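You operate a simulated robot arm through the tools that you are given. There is no shell and no other tool. Be economical: measure what you need, move in short steps, check, and stop when the job is done.

The job below is to be done with a simulated robot arm. You get a single attempt, and the scene is never put back.

Task
Couple the green ferrule to the transfer port.
Fine: blue gasket under it, clamp shut, blue thumbscrew tight.

The check looks at the end state, three seconds after you hand in, the way a careful person would. Anything else that was tipped, shoved, dropped, spilled or broken makes it a failure.

Robot
A 6-joint arm with a two-finger parallel gripper, fixed in place. Base frame: the origin is at the foot of the arm, x ahead of it, y to its left, z up. Readings come in mm, degrees, newtons and seconds.
With the tool pointing down near the work surface it reaches from about 180 to 840 mm from the base axis. Its first joint turns from -166.0 to 166.0 degrees. Payload 3.91 kg.
Tool frame: the origin (TCP) lies between the finger pads and is the grasp point; the fingertips stand 30 mm ahead of it; z points along the fingers, y is the line along which they close. The gripper opens to 110 mm. The fingers are 20 mm wide and 10 mm thick; the gripper's body (48 by 112 mm) begins 55 mm behind the TCP.
Orientation is told as [roll, pitch, yaw] about the base's x, y, z axes, in that order, counted from this pose: with the fingers straight down and closing along the base's y, the tool's x points along the base's -x, its y along +y and its z along -z.

Tools
- The arm moves only by the tool servo_tool. Its arguments are lists of equal length, an entry for each row: "angular": the turn, a rotation vector about the tool's x, y, z in units of 6 degrees (1.0 is 6 degrees), a list of three; "travel": the shift along the tool's x, y, z in units of 20 mm (1.0 is 20 mm), a list of three; "jaw": the opening, from 0 (shut) to 1 (fully open). In form: {"angular": [[rx, ry, rz], ...], "travel": [[x, y, z], ...], "jaw": [jaw, ...]}. A call has 1 to 10 rows; each row shifts and turns the commanded pose from where the row before left it, along the tool's axes as they then stand. A call with a number of a shift or a turn outside -1 to 1 is refused whole. Rows are played at 5 a second. More than 50 mm and 8.6 degrees between two rows, or a gripper value outside its range, and nothing of the call is played. Where a pose cannot be reached the arm comes as near as it can. A force on the tool above 90 N (or 10 N above the force at the start of the call, whichever is more), or a blocked arm, ends the call early, and 0.2 s more pass. The fingers move at their own pace (about 108 mm/s each) and stop on an object; they squeeze with about 35 N. The grip force told is the motor's: it shows also when the fingers shut on nothing. Time passes only in rows, and 0.2 s behind the last, so rows that do not move let the fingers close. It gives the time, the measured TCP pose, the force on the tool (base axes), the opening and the grip force at its end, in the units of the frame above (readings bear some noise).
- Cameras (640 x 400 px; columns grow to the right, rows downward): "scene" is fixed at [48.8, 651.9, 1446.1]; the picture's right is [-0.78, -0.62, 0.00], its down [-0.38, 0.48, -0.79] and it looks along [0.49, -0.62, -0.61] (base axes); focal length 236 px, centre (320, 200). "wrist" rides on the gripper at [77, 7, -115] in the tool frame; the picture's right is [-0.09, 1.00, 0.00], its down [-0.80, -0.07, -0.59] and it looks along [-0.59, -0.05, 0.80] (tool axes); focal length 270 px, centre (320, 200).
- grab_frame(camera): a new picture of that camera. The clock stands still meanwhile.
- move_column(by): slides the trunk up (or, below 0, down) by that many mm; the arm rides with it, the base frame stays. It gives what a move gives, with no picture.
- probe_pixels(camera, pixels): for up to 12 pixels [column, row] of the newest picture of that camera ("zoom" is the newest enlarged one), the place [x, y, z] in the base frame of the surface seen there, good to about 2 mm. The clock stands still meanwhile.
- close_up(camera, box): a new picture of the part [left, top, right, bottom] of that camera's present view, enlarged. The clock stands still meanwhile.
- close_job(): hands the job in; it is judged then, once.

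Keep the steps short. Do not move on a guess: measure, check each grasp and each placing, and mend mistakes. In all there are 80 turns and 54 pictures (those below and enlarged ones count). Leave the gripper open and the arm clear of the work at the hand-in unless told otherwise, and finish with a single line.

The tools are called after "Call:" as name(argument=value, ...) on one line, values as JSON. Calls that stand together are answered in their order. servo_tool: Moves the arm, as the interface text tells. Its arguments: {"type":"object","properties":{"angular":{"type":"array"},"travel":{"type":"array"},"jaw":{"type":"array"}},"required":["angular","travel","jaw"]} The other tools are called the same way: move_column (by) slides the trunk up or down; grab_frame (camera) takes a picture; probe_pixels (camera, pixels) gives the place of the surface under pixels of a picture; close_up (camera, box) takes an enlarged picture of a part of a camera's view; close_job () hands the job in.

At the start:

```text
clock: 0.0
ee_pos: [458.2, 125.1, 1221.9]
orientation: [0.1, 0.0, 0.0]
force: [-0.1, -0.4, 0.4]
width: 109.9
grasp_force: 0.1
trunk travel left (down, up): [-425.0, 115.0]
```

scene: 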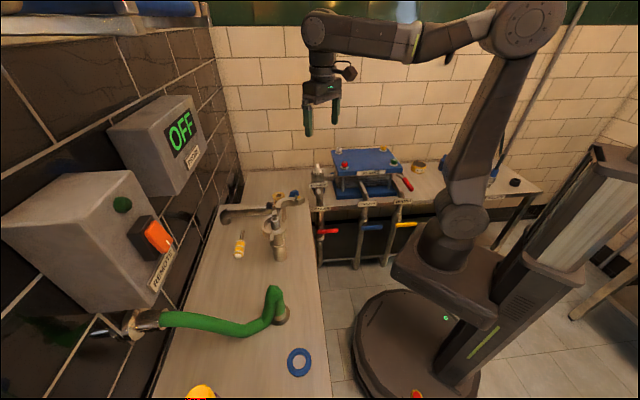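
wrist: 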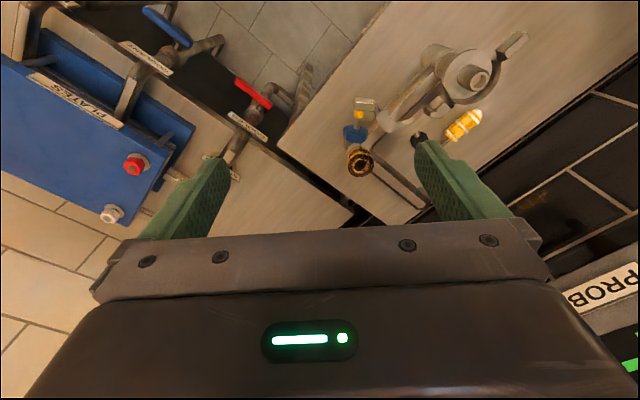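

I see a green hose ending near (278,300), a blue ring gasket at (299,362), and a port with a clamp around (275,225). I'll enlarge these regions first.

Call:
close_up(camera="scene", box=[210, 170, 330, 270])

Call:
close_up(camera="scene", box=[140, 270, 340, 400])

Call:
close_up(camera="wrist", box=[320, 0, 560, 200])

```text
4.00 times, centred on (270, 220) of scene
```

zoom: 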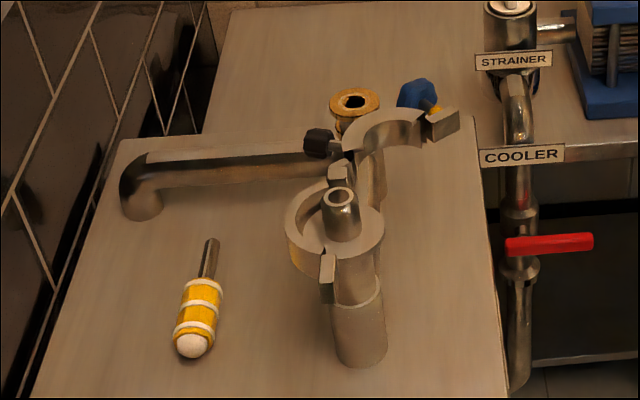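

```text
3.08 times, centred on (240, 335) of scene
```

zoom: 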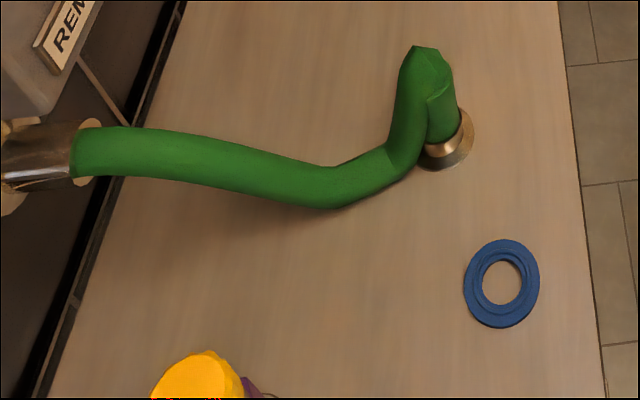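

```text
2.00 times, centred on (440, 100) of wrist
```

zoom: 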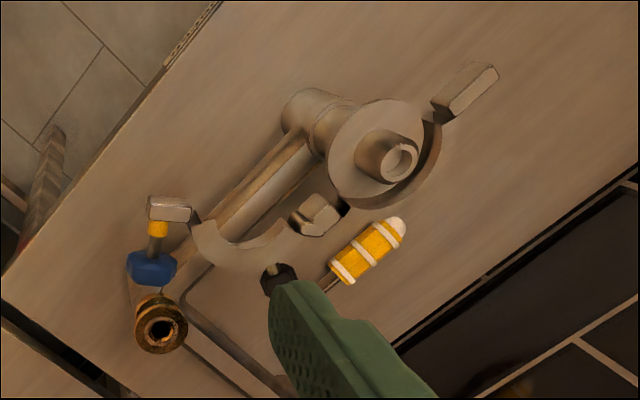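

Now measuring the key points: the hose cuff and gasket in the scene picture, and the port and clamp.

Call:
probe_pixels(camera="scene", pixels=[[299, 350], [299, 375], [288, 362], [310, 362], [281, 319], [275, 286], [286, 312], [245, 327], [170, 319], [200, 392], [240, 245], [299, 340]])

Call:
probe_pixels(camera="zoom", pixels=[[402, 158], [350, 180], [430, 130], [460, 90], [318, 213], [230, 240], [150, 268], [168, 208], [160, 330], [277, 280], [350, 160], [300, 110]])

```text
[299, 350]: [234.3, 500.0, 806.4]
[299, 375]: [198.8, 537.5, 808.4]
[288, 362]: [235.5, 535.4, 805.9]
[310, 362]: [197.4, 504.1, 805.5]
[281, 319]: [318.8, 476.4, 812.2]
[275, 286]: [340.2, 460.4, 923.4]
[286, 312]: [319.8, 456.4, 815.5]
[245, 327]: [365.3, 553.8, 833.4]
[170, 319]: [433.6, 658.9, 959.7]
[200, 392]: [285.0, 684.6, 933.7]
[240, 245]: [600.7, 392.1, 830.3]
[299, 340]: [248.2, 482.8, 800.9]
```

```text
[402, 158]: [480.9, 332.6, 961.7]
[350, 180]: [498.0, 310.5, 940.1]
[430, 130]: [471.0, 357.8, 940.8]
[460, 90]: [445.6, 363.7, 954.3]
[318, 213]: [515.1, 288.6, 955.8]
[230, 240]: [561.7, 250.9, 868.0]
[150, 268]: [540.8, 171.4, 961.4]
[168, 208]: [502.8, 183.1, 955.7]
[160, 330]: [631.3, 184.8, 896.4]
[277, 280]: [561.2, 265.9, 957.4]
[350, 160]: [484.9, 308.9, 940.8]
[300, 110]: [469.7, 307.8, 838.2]
```

The port flange is about (481,333) with its top at z≈940, and a stub reaches 962. I'll move above and behind it for a closer wrist view, staying 50+ mm clear.

Call:
servo_tool(angular=[[0, 0, 0], [0, 0, 0], [0, 0, 0], [0, 0, 0], [0, 0, 0], [0, 0, 0], [0, 0, 0], [0, 0, 0], [0, 0, 0], [0, 0, 0]], travel=[[0.29, 1, 0.71], [0.29, 1, 0.71], [0.29, 1, 0.71], [0.29, 1, 0.71], [0.29, 1, 0.71], [0.29, 1, 0.71], [0.29, 1, 0.71], [0.29, 1, 0.71], [0.29, 1, 0.71], [0.29, 1, 0.71]], jaw=[1, 1, 1, 1, 1, 1, 1, 1, 1, 1])

Call:
grab_frame(camera="wrist")

```text
clock: 2.2
ee_pos: [401.8, 325.6, 1080.8]
orientation: [0.1, 0.0, 0.0]
force: [-0.8, 0.0, -0.7]
width: 109.6
grasp_force: 0.0
trunk travel left (down, up): [-425.0, 115.0]
```

```text
48 pictures are left
```

wrist: 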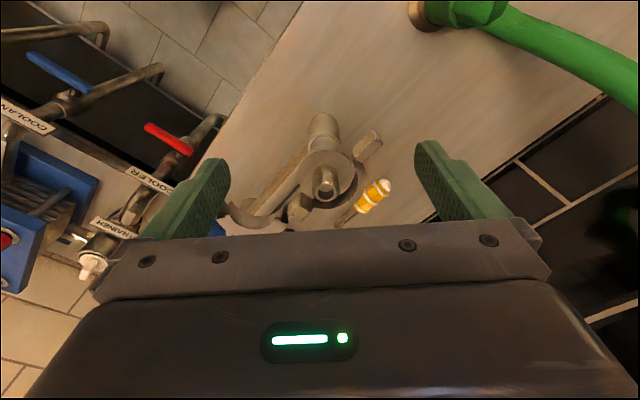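

The image's down is base +x. The port is at (325,185) between the fingers, so I'll enlarge it.

Call:
close_up(camera="wrist", box=[220, 100, 400, 235])

Call:
probe_pixels(camera="wrist", pixels=[[326, 180], [326, 192], [318, 165], [345, 170], [345, 190], [310, 175], [322, 120], [370, 145], [355, 185], [240, 212], [270, 220], [298, 210]])

```text
2.96 times, centred on (310, 168) of wrist
```

zoom: 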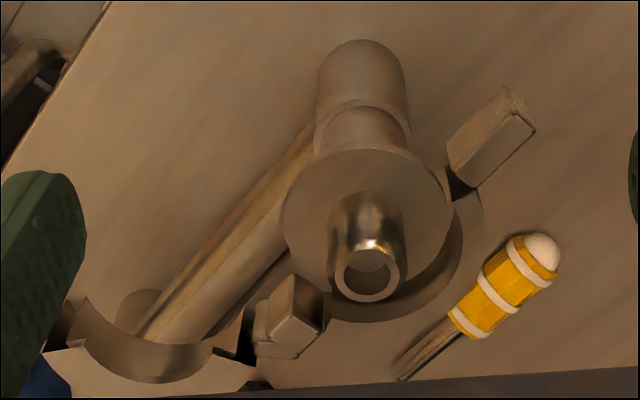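

```text
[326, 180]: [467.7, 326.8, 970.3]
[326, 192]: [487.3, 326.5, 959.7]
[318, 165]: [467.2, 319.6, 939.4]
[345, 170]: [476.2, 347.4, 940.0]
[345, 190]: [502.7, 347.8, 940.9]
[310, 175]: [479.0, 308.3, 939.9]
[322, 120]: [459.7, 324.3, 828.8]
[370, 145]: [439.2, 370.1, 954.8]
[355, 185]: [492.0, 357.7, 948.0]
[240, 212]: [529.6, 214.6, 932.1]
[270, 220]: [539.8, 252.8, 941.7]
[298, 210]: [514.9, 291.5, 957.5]
```

The stub is centred near (479,328) with its top at about 970, and the flange is at 940. The clamp hinge is near (515,291), the fixed block at (440,370) and the blue screw on the swung half. Next I'll go above the gasket at about (216,519), passing high over the hose.

Call:
servo_tool(angular=[[0, 0, 0], [0, 0, 0], [0, 0, 0], [0, 0, 0], [0, 0, 0], [0, 0, 0], [0, 0, 0], [0, 0, 0], [0, 0, 0], [0, 0, 0]], travel=[[0.93, 0.97, 0.2], [0.93, 0.97, 0.2], [0.93, 0.97, 0.2], [0.93, 0.97, 0.2], [0.93, 0.97, 0.2], [0.93, 0.97, 0.6], [0.93, 0.97, 0.6], [0.93, 0.97, 0.6], [0.93, 0.97, 0.6], [0.93, 0.97, 0.6]], jaw=[1, 1, 1, 1, 1, 1, 1, 1, 1, 1])

Call:
grab_frame(camera="wrist")

```text
clock: 4.4
ee_pos: [214.1, 518.1, 996.4]
orientation: [0.0, -0.1, 0.0]
force: [0.2, 0.0, 0.3]
width: 109.9
grasp_force: 0.1
trunk travel left (down, up): [-425.0, 115.0]
```

```text
46 pictures are left
```

wrist: 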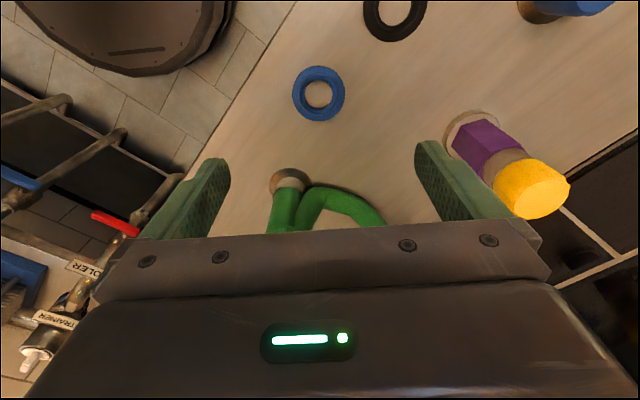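

There's also a black gasket and a blue-hosed item, which I'll leave alone. Next I'll measure the blue gasket's edges.

Call:
probe_pixels(camera="wrist", pixels=[[294, 93], [343, 93], [319, 68], [319, 119], [306, 94], [331, 94], [319, 82], [319, 106], [286, 93], [299, 93], [337, 93], [290, 176]])

Call:
close_up(camera="wrist", box=[240, 50, 400, 230])

```text
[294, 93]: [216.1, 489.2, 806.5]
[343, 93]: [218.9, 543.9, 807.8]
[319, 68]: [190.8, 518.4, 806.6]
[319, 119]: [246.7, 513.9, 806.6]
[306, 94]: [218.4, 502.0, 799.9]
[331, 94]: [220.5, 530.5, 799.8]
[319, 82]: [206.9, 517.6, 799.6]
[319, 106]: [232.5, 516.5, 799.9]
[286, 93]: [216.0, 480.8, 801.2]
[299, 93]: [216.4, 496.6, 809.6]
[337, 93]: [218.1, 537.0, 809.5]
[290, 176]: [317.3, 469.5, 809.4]
```

```text
2.22 times, centred on (320, 140) of wrist
```

zoom: 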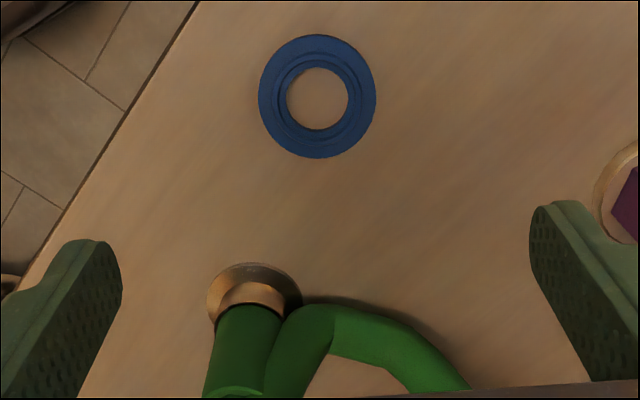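

The gasket centre is about (218.5,516.5), with OD 56, ID 28 and about 8 thick. I'll centre over it and descend until the fingertips are a few mm above the bench.

Call:
servo_tool(angular=[[0, 0, 0], [0, 0, 0], [0, 0, 0], [0, 0, 0], [0, 0, 0], [0, 0, 0], [0, 0, 0], [0, 0, 0], [0, 0, 0]], travel=[[-0.22, -0.08, 0.3], [0, 0, 1], [0, 0, 1], [0, 0, 1], [0, 0, 1], [0, 0, 1], [0, 0, 1], [0, 0, 1], [0, 0, 0.8]], jaw=[0.8, 0.8, 0.8, 0.8, 0.8, 0.8, 0.8, 0.8, 0.8])

Call:
grab_frame(camera="wrist")

```text
clock: 6.4
ee_pos: [217.2, 520.9, 835.9]
orientation: [0.1, 0.0, 0.1]
force: [-0.7, -0.3, -0.1]
width: 88.1
grasp_force: 0.1
trunk travel left (down, up): [-425.0, 115.0]
```

```text
44 pictures are left
```

wrist: 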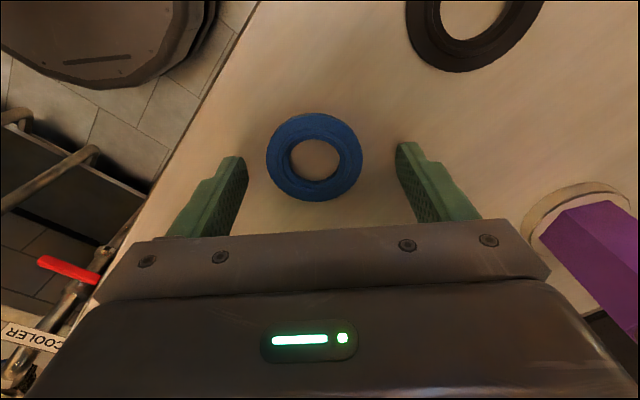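

The pose read-out drifted to y=520.9, so I'll measure the gasket and fingertips here before closing.

Call:
probe_pixels(camera="wrist", pixels=[[268, 158], [361, 158], [314, 114], [314, 200], [244, 160], [399, 146], [238, 156], [404, 143]])

```text
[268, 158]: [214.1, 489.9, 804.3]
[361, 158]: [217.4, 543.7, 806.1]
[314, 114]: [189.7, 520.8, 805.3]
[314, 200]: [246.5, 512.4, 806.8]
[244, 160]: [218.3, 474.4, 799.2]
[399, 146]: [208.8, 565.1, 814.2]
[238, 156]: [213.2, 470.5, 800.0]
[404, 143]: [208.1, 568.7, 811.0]
```

The fingers are centred about 4 mm too far in +y. I'll shift back 4 mm, drop 3 mm and close.

Call:
servo_tool(angular=[[0, 0, 0], [0, 0, 0], [0, 0, 0], [0, 0, 0], [0, 0, 0], [0, 0, 0]], travel=[[-0.06, -0.2, 0.0], [0, 0, 0.15], [0, 0, 0], [0, 0, 0], [0, 0, 0], [0, 0, 0]], jaw=[0.8, 0.8, 0.6, 0.45, 0.45, 0.45])

```text
clock: 7.8
ee_pos: [219.2, 514.7, 832.8]
orientation: [0.1, -0.1, 0.1]
force: [0.4, 1.0, 0.6]
width: 58.1
grasp_force: 34.6
trunk travel left (down, up): [-425.0, 115.0]
```

Gripping at 58 mm with 34.6 N. I'll lift straight up 200 mm and check that it's held.

Call:
servo_tool(angular=[[0, 0, 0], [0, 0, 0], [0, 0, 0], [0, 0, 0], [0, 0, 0], [0, 0, 0], [0, 0, 0], [0, 0, 0], [0, 0, 0], [0, 0, 0]], travel=[[0, 0, -0.5], [0, 0, -1], [0, 0, -1], [0, 0, -1], [0, 0, -1], [0, 0, -1], [0, 0, -1], [0, 0, -1], [0, 0, -1], [0, 0, -1]], jaw=[0.45, 0.45, 0.45, 0.45, 0.45, 0.45, 0.45, 0.45, 0.45, 0.45])

Call:
grab_frame(camera="wrist")

```text
clock: 10.0
ee_pos: [219.4, 516.4, 1024.0]
orientation: [0.0, 0.0, 0.0]
force: [-0.3, -0.1, -0.8]
width: 57.6
grasp_force: 35.1
trunk travel left (down, up): [-425.0, 115.0]
```

```text
43 pictures are left
```

wrist: 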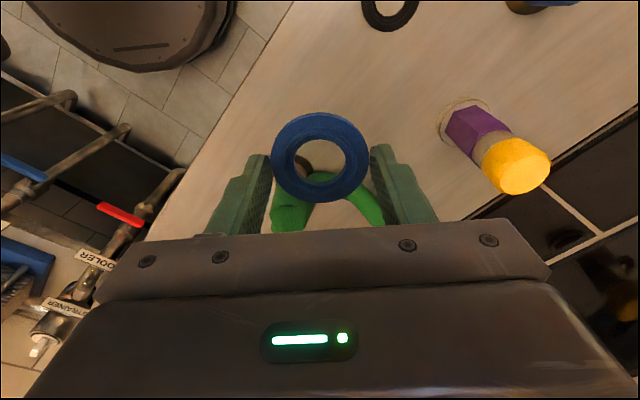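

Held level and centred. I'll carry it at this height toward the port.

Call:
servo_tool(angular=[[0, 0, 0], [0, 0, 0], [0, 0, 0], [0, 0, 0], [0, 0, 0], [0, 0, 0], [0, 0, 0], [0, 0, 0], [0, 0, 0], [0, 0, 0]], travel=[[-0.93, -0.67, 0], [-0.93, -0.67, 0], [-0.93, -0.67, 0], [-0.93, -0.67, 0], [-0.93, -0.67, 0], [-0.93, -0.67, 0], [-0.93, -0.67, 0], [-0.93, -0.67, 0], [-0.93, -0.67, 0], [-0.93, -0.67, 0]], jaw=[0.45, 0.45, 0.45, 0.45, 0.45, 0.45, 0.45, 0.45, 0.45, 0.45])

Call:
servo_tool(angular=[[0, 0, 0], [0, 0, 0], [0, 0, 0], [0, 0, 0]], travel=[[-0.93, -0.67, -0.2], [-0.93, -0.67, 0], [-0.93, -0.67, 0], [-0.93, -0.67, 0]], jaw=[0.45, 0.45, 0.45, 0.45])

Call:
grab_frame(camera="wrist")

Call:
close_up(camera="scene", box=[210, 150, 330, 250])

```text
clock: 12.2
ee_pos: [406.4, 380.8, 1023.1]
orientation: [0.1, 0.0, 0.0]
force: [0.0, 0.9, -0.5]
width: 57.8
grasp_force: 34.4
trunk travel left (down, up): [-425.0, 115.0]
```

```text
clock: 13.2
ee_pos: [481.3, 326.6, 1027.6]
orientation: [0.0, 0.0, -0.1]
force: [-0.1, 0.4, -1.0]
width: 57.7
grasp_force: 35.1
trunk travel left (down, up): [-425.0, 115.0]
```

```text
42 pictures are left
```

wrist: 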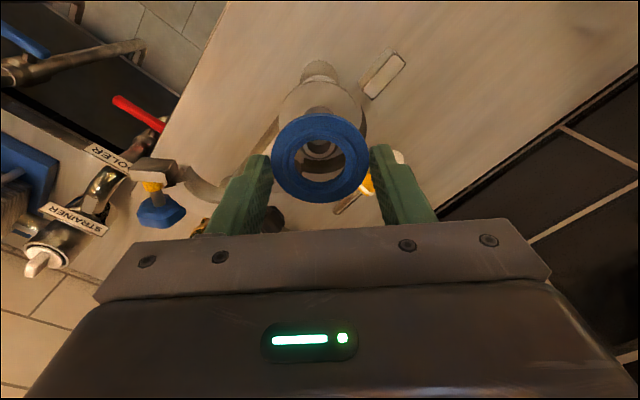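

```text
4.00 times, centred on (270, 200) of scene
```

zoom: 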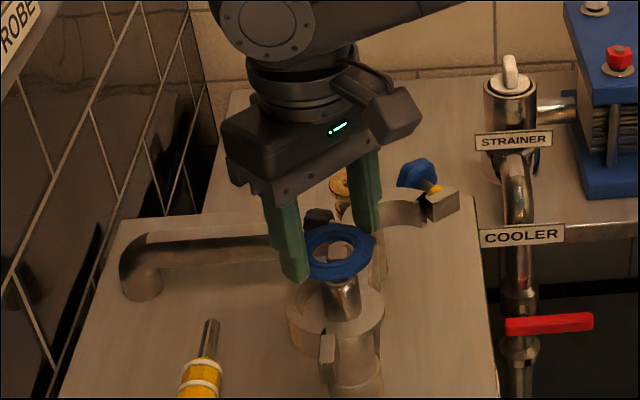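

The stub shows through the gasket hole. I'll enlarge it to measure the offset.

Call:
close_up(camera="wrist", box=[260, 50, 420, 210])

```text
2.50 times, centred on (340, 130) of wrist
```

zoom: 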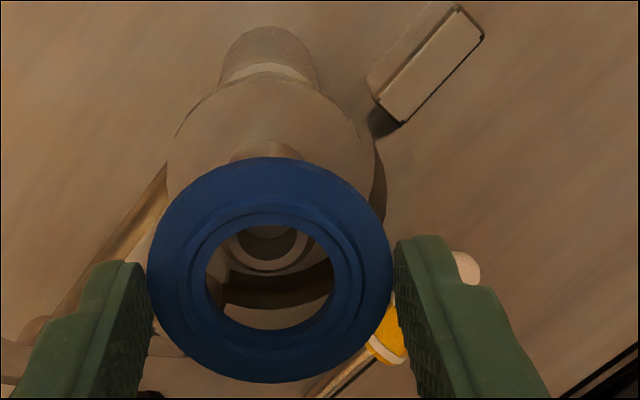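

Call:
probe_pixels(camera="zoom", pixels=[[232, 246], [309, 246], [270, 267], [294, 262], [250, 262], [152, 270], [389, 270], [270, 160], [270, 380], [175, 145], [370, 145], [273, 86]])

```text
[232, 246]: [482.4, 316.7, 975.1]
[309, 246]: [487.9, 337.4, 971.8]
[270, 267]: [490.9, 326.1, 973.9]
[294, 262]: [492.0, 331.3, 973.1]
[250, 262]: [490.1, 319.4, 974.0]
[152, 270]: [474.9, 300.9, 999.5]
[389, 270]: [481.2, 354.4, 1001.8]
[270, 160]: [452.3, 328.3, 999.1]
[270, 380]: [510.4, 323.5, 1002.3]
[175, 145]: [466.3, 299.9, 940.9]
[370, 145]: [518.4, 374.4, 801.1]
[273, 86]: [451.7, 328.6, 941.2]
```

Stub centre is about (480.5,327) and gasket centre about (481.3,327.6), so they're aligned. I'll lower 42 mm, which puts the fingertips at about 955, just above the clamp ring.

Call:
servo_tool(angular=[[0, 0, 0], [0, 0, 0], [0, 0, 0], [0, 0, 0]], travel=[[0.02, 0, 0.5], [0, 0, 0.6], [0, 0, 0.5], [0, 0, 0.5]], jaw=[0.45, 0.45, 0.45, 0.45])

Call:
close_up(camera="scene", box=[230, 170, 310, 240])

```text
clock: 14.2
ee_pos: [479.6, 326.0, 986.1]
orientation: [0.0, -0.1, 0.1]
force: [0.3, -1.1, 3.3]
width: 56.9
grasp_force: 35.0
trunk travel left (down, up): [-425.0, 115.0]
```

```text
5.71 times, centred on (270, 205) of scene
```

zoom: 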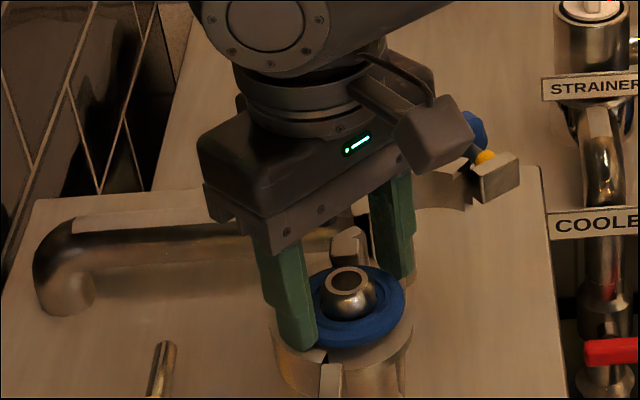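

The stub is through the gasket. I'll release gently and rise 60 mm straight up.

Call:
servo_tool(angular=[[0, 0, 0], [0, 0, 0], [0, 0, 0], [0, 0, 0], [0, 0, 0], [0, 0, 0]], travel=[[0, 0, 0], [0, 0, 0], [0, 0, 0], [0, 0, -1], [0, 0, -1], [0, 0, -1]], jaw=[0.56, 0.65, 0.65, 0.65, 0.65, 0.65])

Call:
close_up(camera="scene", box=[230, 170, 310, 240])

Call:
close_up(camera="wrist", box=[240, 40, 400, 220])

```text
clock: 15.6
ee_pos: [478.3, 327.5, 1049.2]
orientation: [0.0, 0.0, 0.1]
force: [-0.4, -0.2, -0.1]
width: 71.8
grasp_force: 0.0
trunk travel left (down, up): [-425.0, 115.0]
```

```text
5.71 times, centred on (270, 205) of scene
```

zoom: 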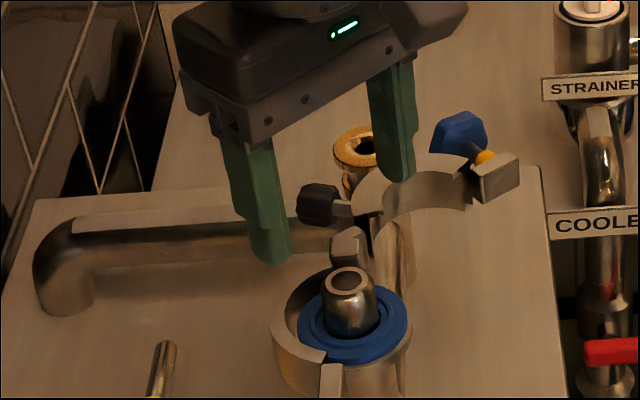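

```text
2.22 times, centred on (320, 130) of wrist
```

zoom: 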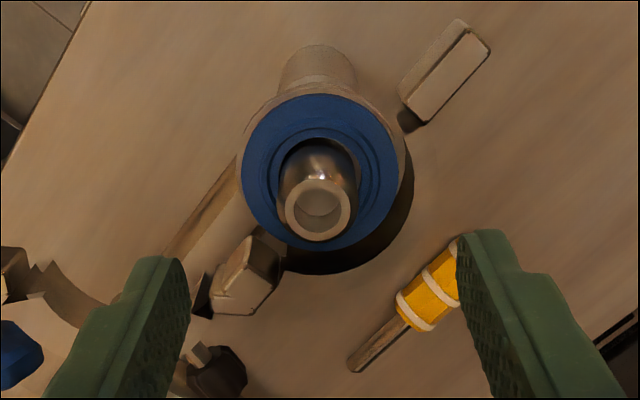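

The gasket is down over the stub. I'll check that it's flat, then return to look at the ferrule.

Call:
probe_pixels(camera="zoom", pixels=[[245, 170], [394, 170], [320, 98], [270, 230], [375, 230], [330, 210], [445, 70], [245, 275], [455, 70], [255, 255], [215, 310], [30, 340]])

Call:
servo_tool(angular=[[0, 0, 0], [0, 0, 0], [0, 0, 0], [0, 0, 0], [0, 0, 0], [0, 0, 0], [0, 0, 0], [0, 0, 0], [0, 0, 0]], travel=[[0.88, 0.77, -0.3], [0.88, 0.77, 0], [0.88, 0.77, 0], [0.88, 0.77, 0], [0.88, 0.77, 0], [0.88, 0.77, 0], [0.88, 0.77, 0], [0.88, 0.77, 0], [0.88, 0.77, 0]], jaw=[1, 1, 1, 1, 1, 1, 1, 1, 1])

Call:
grab_frame(camera="wrist")

```text
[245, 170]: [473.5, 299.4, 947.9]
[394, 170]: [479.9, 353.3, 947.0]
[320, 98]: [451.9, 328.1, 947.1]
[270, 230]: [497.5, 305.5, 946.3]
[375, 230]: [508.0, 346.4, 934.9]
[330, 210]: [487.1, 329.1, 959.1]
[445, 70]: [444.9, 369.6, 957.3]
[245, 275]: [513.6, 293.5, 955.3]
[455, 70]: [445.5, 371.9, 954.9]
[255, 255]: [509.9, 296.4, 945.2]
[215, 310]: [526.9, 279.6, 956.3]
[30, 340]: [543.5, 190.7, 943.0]
```

```text
clock: 17.6
ee_pos: [320.8, 465.3, 1055.1]
orientation: [0.1, 0.0, 0.0]
force: [-0.5, -0.6, 0.1]
width: 110.1
grasp_force: 0.1
trunk travel left (down, up): [-425.0, 115.0]
```

```text
36 pictures are left
```

wrist: 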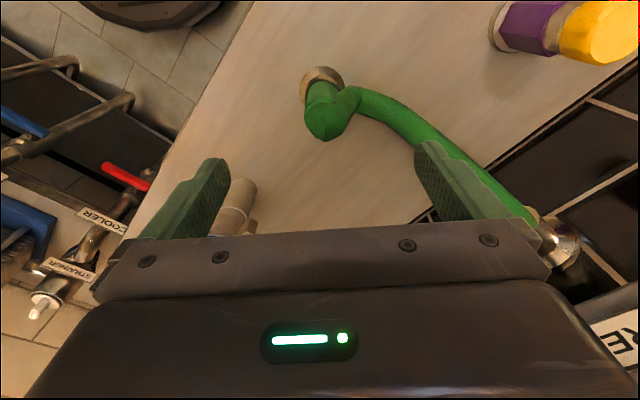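

The gasket lies flat at z≈947. Now a close look at the ferrule and the hose above it.

Call:
close_up(camera="wrist", box=[260, 50, 420, 150])

Call:
close_up(camera="scene", box=[220, 270, 316, 330])

```text
4.00 times, centred on (340, 100) of wrist
```

zoom: 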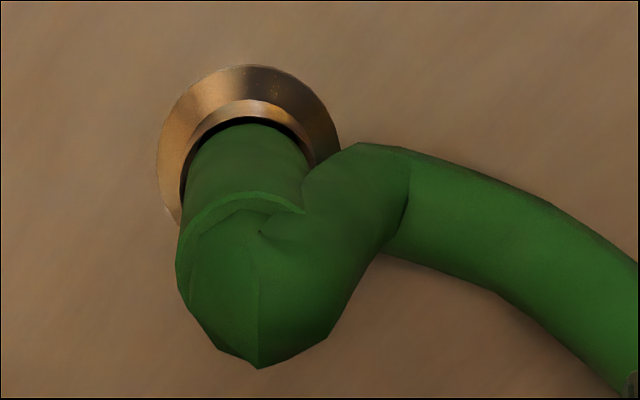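

```text
6.67 times, centred on (268, 300) of scene
```

zoom: 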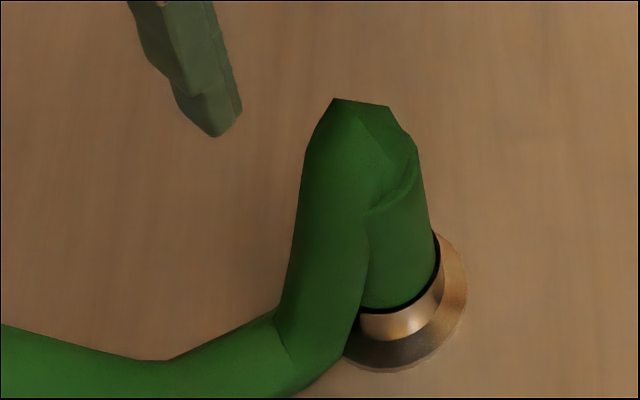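

Call:
probe_pixels(camera="zoom", pixels=[[400, 325], [360, 325], [440, 285], [400, 365], [465, 300], [375, 290], [400, 280], [425, 250], [390, 220], [330, 250], [375, 130], [290, 320]])

Call:
probe_pixels(camera="wrist", pixels=[[301, 92], [321, 68], [342, 80], [309, 85], [322, 78], [335, 86], [322, 90], [309, 95], [334, 95], [322, 110], [322, 138], [352, 95]])

```text
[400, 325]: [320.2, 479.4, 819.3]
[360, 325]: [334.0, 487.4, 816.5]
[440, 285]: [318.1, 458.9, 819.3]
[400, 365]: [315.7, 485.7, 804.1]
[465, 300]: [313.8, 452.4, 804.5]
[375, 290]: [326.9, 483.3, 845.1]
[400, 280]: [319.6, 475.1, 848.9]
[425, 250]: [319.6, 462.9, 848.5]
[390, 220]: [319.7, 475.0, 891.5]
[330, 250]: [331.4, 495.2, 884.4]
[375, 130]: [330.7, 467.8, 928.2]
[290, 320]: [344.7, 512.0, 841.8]
```

```text
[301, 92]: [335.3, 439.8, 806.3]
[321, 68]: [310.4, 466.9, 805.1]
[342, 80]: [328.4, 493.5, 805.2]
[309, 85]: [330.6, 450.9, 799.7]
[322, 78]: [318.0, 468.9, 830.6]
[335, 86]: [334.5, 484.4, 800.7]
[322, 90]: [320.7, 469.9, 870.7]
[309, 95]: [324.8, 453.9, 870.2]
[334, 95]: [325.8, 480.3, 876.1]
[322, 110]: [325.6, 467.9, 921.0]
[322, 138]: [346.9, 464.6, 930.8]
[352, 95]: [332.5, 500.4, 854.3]
```

Ferrule axis is about (337,467), flange r≈27 at the bench, hose r≈17.5, with the return strand leaving toward (0.5,0.87). I'll grip just above the ferrule with the tool yawed 60° and tilted 45° outward, so the fingers straddle the hose. First the yaw.

Call:
servo_tool(angular=[[0, 0, -1], [0, 0, -1], [0, 0, -1], [0, 0, -1], [0, 0, -1], [0, 0, -1], [0, 0, -1], [0, 0, -1], [0, 0, -1], [0, 0, -1]], travel=[[0, 0, 0], [0, 0, 0], [0, 0, 0], [0, 0, 0], [0, 0, 0], [0, 0, 0], [0, 0, 0], [0, 0, 0], [0, 0, 0], [0, 0, 0]], jaw=[1, 1, 1, 1, 1, 1, 1, 1, 1, 1])

Call:
servo_tool(angular=[[0, -1, 0], [0, -1, 0], [0, -1, 0], [0, -1, 0], [0, -1, 0], [0, -1, 0], [0, -1, 0], [0, -0.5, 0]], travel=[[1, 0, 0], [1, 0, 0], [1, 0, 0], [1, 0, 0], [0, 0, 0], [0, 0, 0], [0, 0, 0], [0, 0, 0]], jaw=[1, 1, 1, 1, 1, 1, 1, 1])

Call:
grab_frame(camera="wrist")

```text
clock: 19.8
ee_pos: [321.3, 466.2, 1051.1]
orientation: [0.1, 0.0, 60.1]
force: [0.2, 0.3, -0.1]
width: 110.2
grasp_force: 0.1
trunk travel left (down, up): [-425.0, 115.0]
```

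```text
clock: 21.6
ee_pos: [285.4, 390.8, 1047.3]
orientation: [-0.8, -43.7, 60.0]
force: [0.7, -0.8, -0.3]
width: 110.0
grasp_force: 0.1
out of reach, approached as far as the arm can: row 8
trunk travel left (down, up): [-425.0, 115.0]
```

```text
33 pictures are left
```

wrist: 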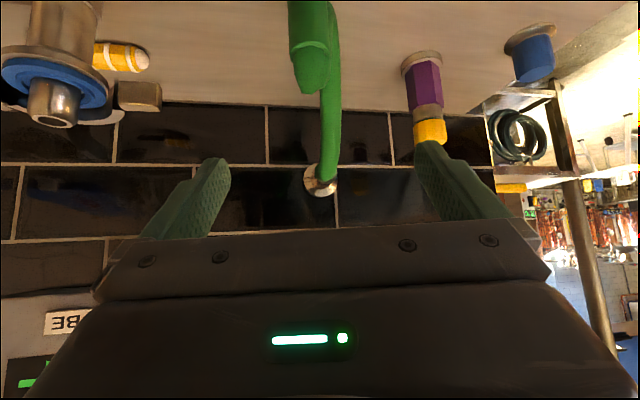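

The tilt stopped at 43.7° at the limit, which is enough. The hose strands line up with the view. I'll lower the column 110 mm to reach the pre-approach point behind the hose.

Call:
move_column(by=-110)

Call:
grab_frame(camera="wrist")

Call:
grab_frame(camera="scene")

```text
clock: 23.0
ee_pos: [285.9, 390.4, 938.3]
orientation: [-0.9, -43.7, 60.0]
force: [-0.1, -0.3, 0.0]
width: 109.9
grasp_force: 0.1
trunk travel left (down, up): [-315.0, 225.0]
```

```text
32 pictures are left
```

wrist: 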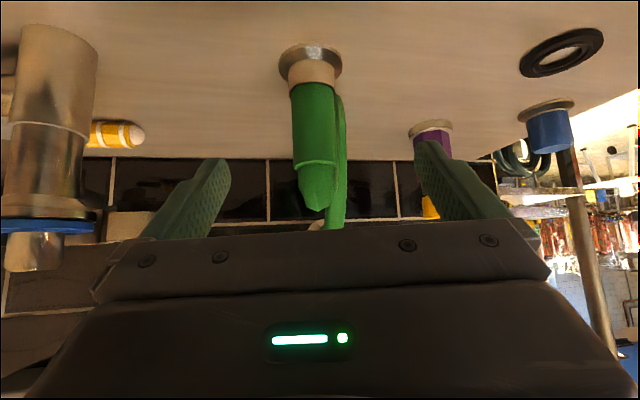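

```text
31 pictures are left
```

scene: 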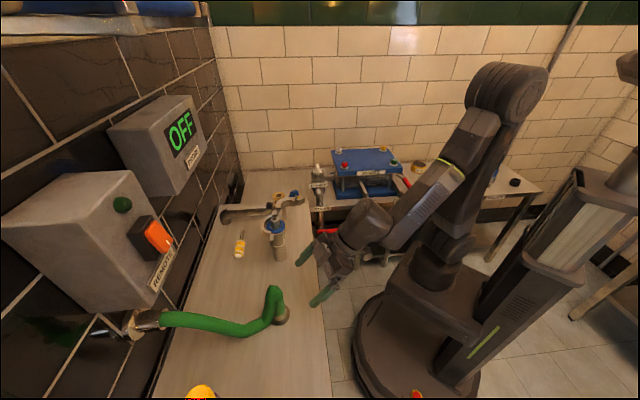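

Good view. I'll measure the ferrule flange, neck and hose edges.

Call:
probe_pixels(camera="wrist", pixels=[[311, 72], [290, 72], [333, 72], [313, 88], [313, 110], [293, 110], [333, 110], [313, 150], [313, 180], [340, 130], [280, 66], [342, 66]])

```text
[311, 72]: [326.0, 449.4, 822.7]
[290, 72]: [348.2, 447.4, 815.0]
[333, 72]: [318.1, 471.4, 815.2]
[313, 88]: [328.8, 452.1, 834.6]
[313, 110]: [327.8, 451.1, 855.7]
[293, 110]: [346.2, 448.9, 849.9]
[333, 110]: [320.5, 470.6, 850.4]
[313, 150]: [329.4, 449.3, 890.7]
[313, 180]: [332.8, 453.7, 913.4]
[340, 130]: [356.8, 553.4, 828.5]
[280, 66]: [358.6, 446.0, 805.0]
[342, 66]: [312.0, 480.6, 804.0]
```

Axis at (336.5,466), neck to z≈832. I'll approach along the tool axis to TCP (332.5,459,845) with the jaws open.

Call:
servo_tool(angular=[[0, 0, 0], [0, 0, 0], [0, 0, 0], [0, 0, 0], [0, 0, 0], [0, 0, 0]], travel=[[0.23, -0.3, 0.5], [0, 0, 1], [0, 0, 1], [0, 0, 1], [0, 0, 1], [0, 0, 0.7]], jaw=[1, 1, 1, 1, 1, 1])

Call:
grab_frame(camera="wrist")

```text
clock: 24.4
ee_pos: [292.8, 390.6, 928.6]
orientation: [-0.9, -43.4, 60.0]
force: [0.6, 0.0, 0.3]
width: 110.0
grasp_force: 0.0
out of reach, approached as far as the arm can: row 2, 3, 4, 5, 6
trunk travel left (down, up): [-315.0, 225.0]
```

```text
30 pictures are left
```

wrist: 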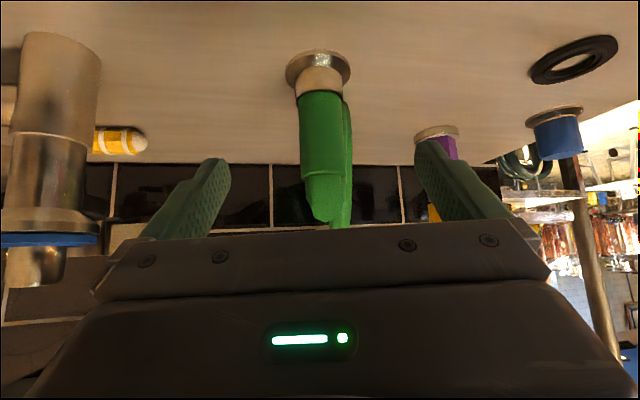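

The wrist is at its limit here. Lowering the trunk flattens the forearm, so I'll raise the arm 160 mm along base z and lower the column by the same amount.

Call:
servo_tool(angular=[[0, 0, 0], [0, 0, 0], [0, 0, 0], [0, 0, 0], [0, 0, 0], [0, 0, 0], [0, 0, 0], [0, 0, 0], [0, 0, 0]], travel=[[-0.69, 0, -0.72], [-0.69, 0, -0.72], [-0.69, 0, -0.72], [-0.69, 0, -0.72], [-0.69, 0, -0.72], [-0.69, 0, -0.72], [-0.69, 0, -0.72], [-0.69, 0, -0.72], [-0.69, 0, -0.72]], jaw=[1, 1, 1, 1, 1, 1, 1, 1, 1])

Call:
move_column(by=-160)

```text
clock: 26.4
ee_pos: [306.8, 379.5, 1103.8]
orientation: [-0.3, -43.9, 60.1]
force: [-0.1, -0.8, -0.7]
width: 110.0
grasp_force: 0.1
out of reach, approached as far as the arm can: row 1, 7, 8, 9
trunk travel left (down, up): [-315.0, 225.0]
```

```text
clock: 28.2
ee_pos: [306.3, 380.2, 943.7]
orientation: [-0.4, -43.9, 60.0]
force: [0.7, -0.2, -0.4]
width: 110.1
grasp_force: 0.0
trunk travel left (down, up): [-155.0, 385.0]
```

Now I'll ease the tilt by 3° off the limit, centre laterally (+17 mm along tool y) and advance partway.

Call:
servo_tool(angular=[[0, 0.5, 0], [0, 0, 0], [0, 0, 0], [0, 0, 0]], travel=[[0.1, 0.4, 0], [0.05, 0.44, 0], [0, 0, 0.8], [0, 0, 0.8]], jaw=[1, 1, 1, 1])

```text
clock: 29.2
ee_pos: [315.6, 388.6, 911.2]
orientation: [-0.1, -41.2, 59.9]
force: [-0.1, -0.2, -0.3]
width: 110.0
grasp_force: 0.1
out of reach, approached as far as the arm can: row 1, 2
trunk travel left (down, up): [-155.0, 385.0]
```

Call:
servo_tool(angular=[[0, 0, 0], [0, 0, 0]], travel=[[0, 0.5, 0], [0, 0.5, 0]], jaw=[1, 1])

Call:
grab_frame(camera="scene")

```text
clock: 29.9
ee_pos: [308.7, 389.1, 905.9]
orientation: [0.2, -41.2, 60.0]
force: [0.4, 0.2, 1.5]
width: 110.1
grasp_force: 0.0
out of reach, approached as far as the arm can: row 1, 2
trunk travel left (down, up): [-155.0, 385.0]
```

```text
29 pictures are left
```

scene: 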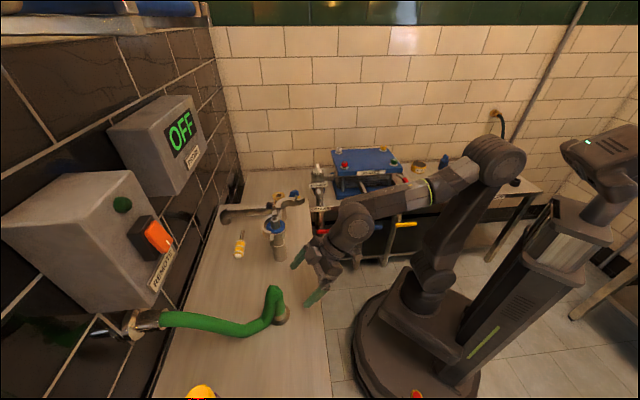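

The tilted pose is near a wrist singularity. The hose's first straight section runs up to z≈890, so a vertical grip with tips at about 855 is enough. I'll return the tool to vertical while backing up.

Call:
servo_tool(angular=[[0, 1, 0], [0, 1, 0], [0, 1, 0], [0, 1, 0], [0, 1, 0], [0, 1, 0], [0, 0.85, 0], [0, 0, 0], [0, 0, 0], [0, 0, 0]], travel=[[0, 0, -0.8], [0, 0, -0.8], [0, 0, -0.8], [0, 0, -0.8], [0, 0, -0.8], [0, 0, -0.8], [0, 0, -0.8], [0, 0, -0.8], [0, 0, -0.8], [0, 0, -0.6]], jaw=[1, 1, 1, 1, 1, 1, 1, 1, 1, 1])

```text
clock: 32.0
ee_pos: [360.0, 240.2, 1007.8]
orientation: [12.6, -9.9, 61.1]
force: [0.2, -0.9, -0.9]
width: 110.0
grasp_force: 0.1
out of reach, approached as far as the arm can: row 1, 2, 3, 4, 5, 6, 7
trunk travel left (down, up): [-155.0, 385.0]
```

It wandered to (360,240,1008) with residual tilt, but it's clear of everything. I'll level the tool now.

Call:
servo_tool(angular=[[0.7, 0.55, 0.06], [0.7, 0.55, 0.06], [0.7, 0.55, 0.06], [0, 0, 0]], travel=[[0, 0, -0.5], [0, 0, -0.5], [0, 0, -0.5], [0, 0, -0.5]], jaw=[1, 1, 1, 1])

Call:
grab_frame(camera="scene")

```text
clock: 33.0
ee_pos: [366.3, 230.1, 1046.6]
orientation: [12.3, -9.6, 60.6]
force: [0.1, -0.5, 0.4]
width: 110.1
grasp_force: 0.1
out of reach, approached as far as the arm can: row 1, 2, 3
trunk travel left (down, up): [-155.0, 385.0]
```

```text
28 pictures are left
```

scene: 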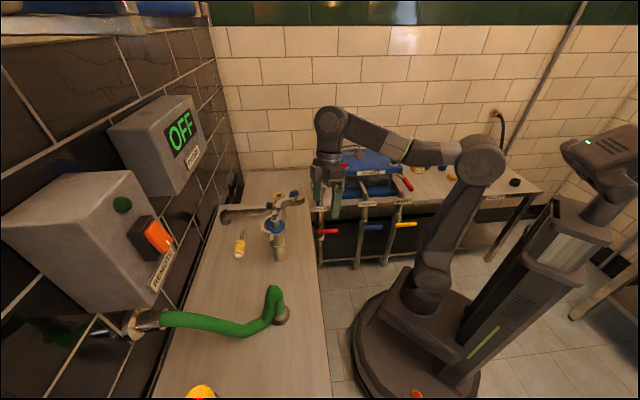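

The forearm now slopes upward, so the wrist is at its other limit. I'll put the column back up to its original height and then level.

Call:
move_column(by=270)

Call:
servo_tool(angular=[[0, 0, 0], [0, 0, 0], [0, 0, 0], [0, 0, 0], [0, 0, 0], [0, 0, 0], [0, 0, 0]], travel=[[0, 0, 1], [0, 0, 1], [0, 0, 1], [0, 0, 1], [0, 0, 1], [0, 0, 1], [0, 0, 1]], jaw=[1, 1, 1, 1, 1, 1, 1])

Call:
servo_tool(angular=[[0.7, 0.55, 0.06], [0.7, 0.55, 0.06], [0.7, 0.55, 0.06], [0, 0, 0]], travel=[[0, 0, 0.5], [0, 0, 0.5], [0, 0, 0.5], [0, 0, 0]], jaw=[1, 1, 1, 1])

```text
clock: 35.8
ee_pos: [364.8, 230.7, 1317.4]
orientation: [12.3, -9.6, 60.7]
force: [-0.3, 0.3, -0.2]
width: 110.0
grasp_force: 0.0
trunk travel left (down, up): [-425.0, 115.0]
```

```text
clock: 37.4
ee_pos: [348.5, 264.8, 1181.0]
orientation: [12.8, -9.8, 60.7]
force: [1.3, 0.6, -0.7]
width: 110.0
grasp_force: 0.0
trunk travel left (down, up): [-425.0, 115.0]
```

```text
clock: 38.4
ee_pos: [346.8, 270.8, 1154.1]
orientation: [12.7, -9.7, 60.1]
force: [0.2, 0.5, 0.4]
width: 109.9
grasp_force: 0.0
out of reach, approached as far as the arm can: row 1, 2, 3
trunk travel left (down, up): [-425.0, 115.0]
```

Still limited, so I'll unwind the yaw back toward 0, where the arm moved freely before.

Call:
servo_tool(angular=[[0, 0, 1], [0, 0, 1], [0, 0, 1], [0, 0, 1], [0, 0, 1], [0, 0, 1], [0, 0, 1], [0, 0, 1]], travel=[[0, 0, 0], [0, 0, 0], [0, 0, 0], [0, 0, 0], [0, 0, 0], [0, 0, 0], [0, 0, 0], [0, 0, 0]], jaw=[1, 1, 1, 1, 1, 1, 1, 1])

Call:
grab_frame(camera="scene")

```text
clock: 40.2
ee_pos: [375.5, 173.7, 1122.0]
orientation: [16.0, 2.6, 13.9]
force: [-0.3, 0.4, -0.1]
width: 109.8
grasp_force: 0.1
out of reach, approached as far as the arm can: row 6, 7, 8
trunk travel left (down, up): [-425.0, 115.0]
```

```text
27 pictures are left
```

scene: 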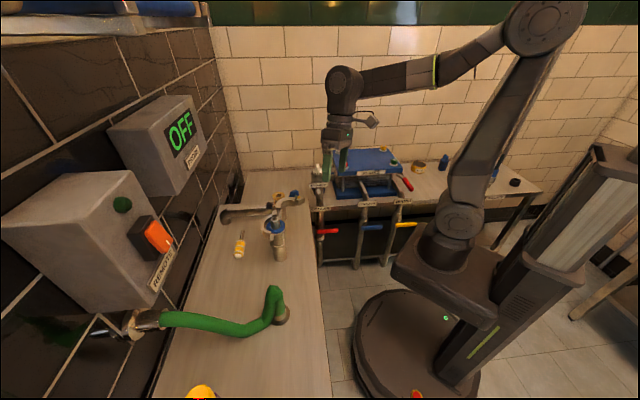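

Position drifted again. I'll test single small turns to find which direction is blocked: first tool x.

Call:
servo_tool(angular=[[1, 0, 0], [1, 0, 0], [0, 0, 0]], travel=[[0, 0, 0], [0, 0, 0], [0, 0, 0]], jaw=[1, 1, 1])

Call:
servo_tool(angular=[[0, 0, 0], [0, 0, 0], [0, 0, 0], [0, 0, 0]], travel=[[0, 1, 0], [0, 1, 0], [0, 1, 0], [0, 1, 0]], jaw=[1, 1, 1, 1])

```text
clock: 41.0
ee_pos: [376.0, 172.6, 1121.2]
orientation: [16.1, 2.7, 14.0]
force: [0.2, -0.7, -0.3]
width: 109.9
grasp_force: 0.0
out of reach, approached as far as the arm can: row 1, 2
trunk travel left (down, up): [-425.0, 115.0]
```

```text
clock: 42.0
ee_pos: [374.4, 173.5, 1121.5]
orientation: [16.0, 2.5, 13.9]
force: [-0.4, -0.3, -0.6]
width: 110.2
grasp_force: 0.0
out of reach, approached as far as the arm can: row 1, 2, 3, 4
trunk travel left (down, up): [-425.0, 115.0]
```

The wrist has probably flipped to its other branch, with the forearm-roll joint at its stop. I'll swing the tool around the open (+y) side at height to bring it back. First I'll raise the column for room and tilt toward the free side.

Call:
move_column(by=115)

Call:
servo_tool(angular=[[-1, 0, 0], [-1, 0, 0], [-1, 0, 0], [-1, 0, 0], [-1, 0, 0]], travel=[[0, 0, 0], [0, 0, 0], [0, 0, 0], [0, 0, 0], [0, 0, 0]], jaw=[1, 1, 1, 1, 1])

Call:
grab_frame(camera="scene")

```text
clock: 43.5
ee_pos: [374.2, 173.6, 1236.1]
orientation: [16.1, 2.7, 14.0]
force: [-0.9, 0.7, -0.1]
width: 110.2
grasp_force: 0.0
trunk travel left (down, up): [-540.0, 0.0]
```

```text
clock: 44.7
ee_pos: [375.9, 173.3, 1236.3]
orientation: [46.3, 2.6, 13.9]
force: [1.1, 0.5, -0.6]
width: 110.3
grasp_force: 0.1
trunk travel left (down, up): [-540.0, 0.0]
```

```text
26 pictures are left
```

scene: 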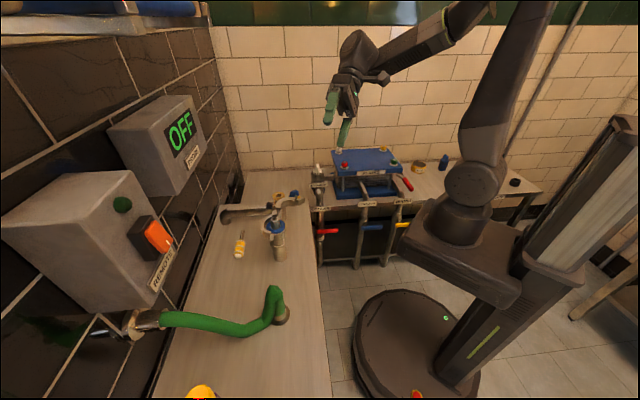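

That direction moves freely. Next I'll swing forward.

Call:
servo_tool(angular=[[0, -1, 0], [0, -1, 0], [0, -1, 0], [0, -1, 0], [0, -1, 0], [0, -1, 0], [0, -1, 0], [0, -1, 0], [0, -1, 0], [0, -1, 0]], travel=[[0, 0, 0], [0, 0, 0], [0, 0, 0], [0, 0, 0], [0, 0, 0], [0, 0, 0], [0, 0, 0], [0, 0, 0], [0, 0, 0], [0, 0, 0]], jaw=[1, 1, 1, 1, 1, 1, 1, 1, 1, 1])

Call:
servo_tool(angular=[[0, -1, 0], [0, -1, 0], [0, -1, 0]], travel=[[0, 0, 0], [0, 0, 0], [0, 0, 0]], jaw=[1, 1, 1])

```text
clock: 46.9
ee_pos: [391.1, 156.4, 1245.3]
orientation: [60.7, -35.7, -35.0]
force: [-0.8, -0.5, -0.8]
width: 109.9
grasp_force: 0.0
out of reach, approached as far as the arm can: row 10
trunk travel left (down, up): [-540.0, 0.0]
```

```text
clock: 47.7
ee_pos: [396.7, 148.6, 1249.6]
orientation: [75.5, -41.8, -57.4]
force: [-0.1, 0.4, -0.2]
width: 110.0
grasp_force: 0.1
out of reach, approached as far as the arm can: row 1
trunk travel left (down, up): [-540.0, 0.0]
```

The tool now points forward, about 11° below horizontal and rolled 47°. I'll unroll it.

Call:
servo_tool(angular=[[0, 0, -1], [0, 0, -1], [0, 0, -1], [0, 0, -1], [0, 0, -1], [0, 0, -1], [0, 0, -1], [0, 0, -0.8]], travel=[[0, 0, 0], [0, 0, 0], [0, 0, 0], [0, 0, 0], [0, 0, 0], [0, 0, 0], [0, 0, 0], [0, 0, 0]], jaw=[1, 1, 1, 1, 1, 1, 1, 1])

Call:
servo_tool(angular=[[0, 1, 0], [0, 1, 0], [0, 1, 0], [0, 1, 0], [0, 1, 0]], travel=[[0, 0, 0], [0, 0, 0], [0, 0, 0], [0, 0, 0], [0, 0, 0]], jaw=[1, 1, 1, 1, 1])

```text
clock: 49.5
ee_pos: [396.6, 147.7, 1247.6]
orientation: [1.3, -79.0, 21.3]
force: [-0.5, -0.1, 0.1]
width: 110.0
grasp_force: 0.1
trunk travel left (down, up): [-540.0, 0.0]
```

```text
clock: 50.7
ee_pos: [389.9, 155.3, 1236.9]
orientation: [-1.0, -70.6, 22.6]
force: [0.4, -0.1, 0.3]
width: 109.9
grasp_force: 0.0
out of reach, approached as far as the arm can: row 2, 3, 4, 5
trunk travel left (down, up): [-540.0, 0.0]
```

The pitch sticks where the tool lines up with the forearm. I'll lift the tool clearly above the forearm line, then come straight back down through it.

Call:
servo_tool(angular=[[0, -1, 0], [0, -1, 0], [0, -1, 0], [0, -1, 0], [0, -1, 0], [0, -1, 0], [0, -1, 0], [0, 0, 0]], travel=[[0, 0, 0], [0, 0, 0], [0, 0, 0], [0, 0, 0], [0, 0, 0], [0, 0, 0], [0, 0, 0], [0, 0, 0]], jaw=[1, 1, 1, 1, 1, 1, 1, 1])

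Call:
servo_tool(angular=[[0, 1, 0], [0, 1, 0], [0, 1, 0], [0, 1, 0], [0, 1, 0], [0, 1, 0], [0, 1, 0], [0, 1, 0], [0, 1, 0], [0, 1, 0]], travel=[[0, 0, 0], [0, 0, 0], [0, 0, 0], [0, 0, 0], [0, 0, 0], [0, 0, 0], [0, 0, 0], [0, 0, 0], [0, 0, 0], [0, 0, 0]], jaw=[1, 1, 1, 1, 1, 1, 1, 1, 1, 1])

Call:
grab_frame(camera="scene")

```text
clock: 52.5
ee_pos: [389.0, 154.6, 1244.0]
orientation: [-179.8, -66.3, -158.7]
force: [0.1, 0.7, -1.0]
width: 109.9
grasp_force: 0.0
trunk travel left (down, up): [-540.0, 0.0]
```

```text
clock: 54.7
ee_pos: [388.5, 157.3, 1238.0]
orientation: [-0.8, -70.8, 22.8]
force: [-0.3, -0.4, 0.4]
width: 110.1
grasp_force: 0.0
out of reach, approached as far as the arm can: row 8, 9, 10
trunk travel left (down, up): [-540.0, 0.0]
```

```text
25 pictures are left
```

scene: 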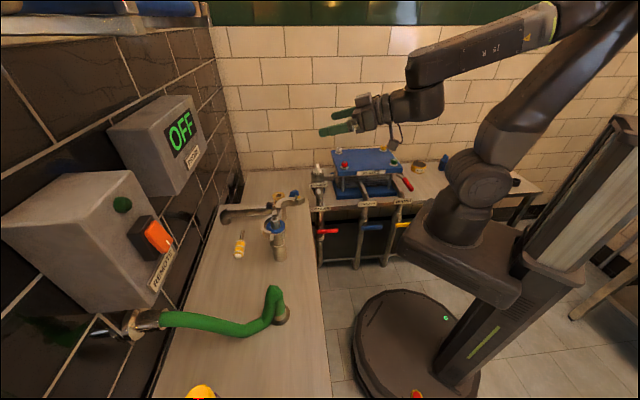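

Coming back down stops at the same angle, so the pitch joint is one-sided and the roll joint is wound a full turn. I'll unwind by continuing around the other (−y) side: up a bit, to the right, then down.

Call:
servo_tool(angular=[[0, -1, 0], [0, -1, 0], [0, -1, 0], [0, -1, 0], [1, 0, 0], [1, 0, 0], [1, 0, 0], [1, 0, 0], [1, 0, 0], [1, 0, 0]], travel=[[0, 0, 0], [0, 0, 0], [0, 0, 0], [0, 0, 0], [0, 0, 0], [0, 0, 0], [0, 0, 0], [0, 0, 0], [0, 0, 0], [0, 0, 0]], jaw=[1, 1, 1, 1, 1, 1, 1, 1, 1, 1])

Call:
servo_tool(angular=[[0, 1, 0], [0, 1, 0], [0, 1, 0], [0, 1, 0], [0, 1, 0], [0, 1, 0], [0, 1, 0], [0, 1, 0], [0, 1, 0], [0, 1, 0]], travel=[[0, 0, 0], [0, 0, 0], [0, 0, 0], [0, 0, 0], [0, 0, 0], [0, 0, 0], [0, 0, 0], [0, 0, 0], [0, 0, 0], [0, 0, 0]], jaw=[1, 1, 1, 1, 1, 1, 1, 1, 1, 1])

```text
clock: 56.9
ee_pos: [386.9, 153.5, 1243.8]
orientation: [145.5, -84.3, -160.3]
force: [-0.1, 0.8, 0.4]
width: 110.2
grasp_force: 0.0
trunk travel left (down, up): [-540.0, 0.0]
```

```text
clock: 59.1
ee_pos: [390.8, 153.1, 1244.0]
orientation: [3.8, -34.5, -16.7]
force: [-0.7, 0.2, 0.2]
width: 110.0
grasp_force: 0.0
trunk travel left (down, up): [-540.0, 0.0]
```

Everything reached; the wrist is unwound. I'll level the tool now.

Call:
servo_tool(angular=[[0.11, 0.96, 0], [0.11, 0.96, 0], [0.11, 0.96, 0], [0.11, 0.96, 0], [0.11, 0.96, 0], [0.11, 0.96, 0]], travel=[[0, 0, 0], [0, 0, 0], [0, 0, 0], [0, 0, 0], [0, 0, 0], [0, 0, 0]], jaw=[1, 1, 1, 1, 1, 1])

Call:
move_column(by=-115)

```text
clock: 60.5
ee_pos: [369.5, 193.1, 1209.9]
orientation: [-10.2, -11.9, -16.1]
force: [0.1, 0.0, -0.7]
width: 109.9
grasp_force: 0.1
out of reach, approached as far as the arm can: row 2, 3, 4, 5, 6
trunk travel left (down, up): [-540.0, 0.0]
```

```text
clock: 61.9
ee_pos: [370.2, 192.2, 1094.3]
orientation: [-10.3, -11.9, -16.2]
force: [-0.6, 0.2, 0.5]
width: 110.2
grasp_force: 0.1
trunk travel left (down, up): [-425.0, 115.0]
```

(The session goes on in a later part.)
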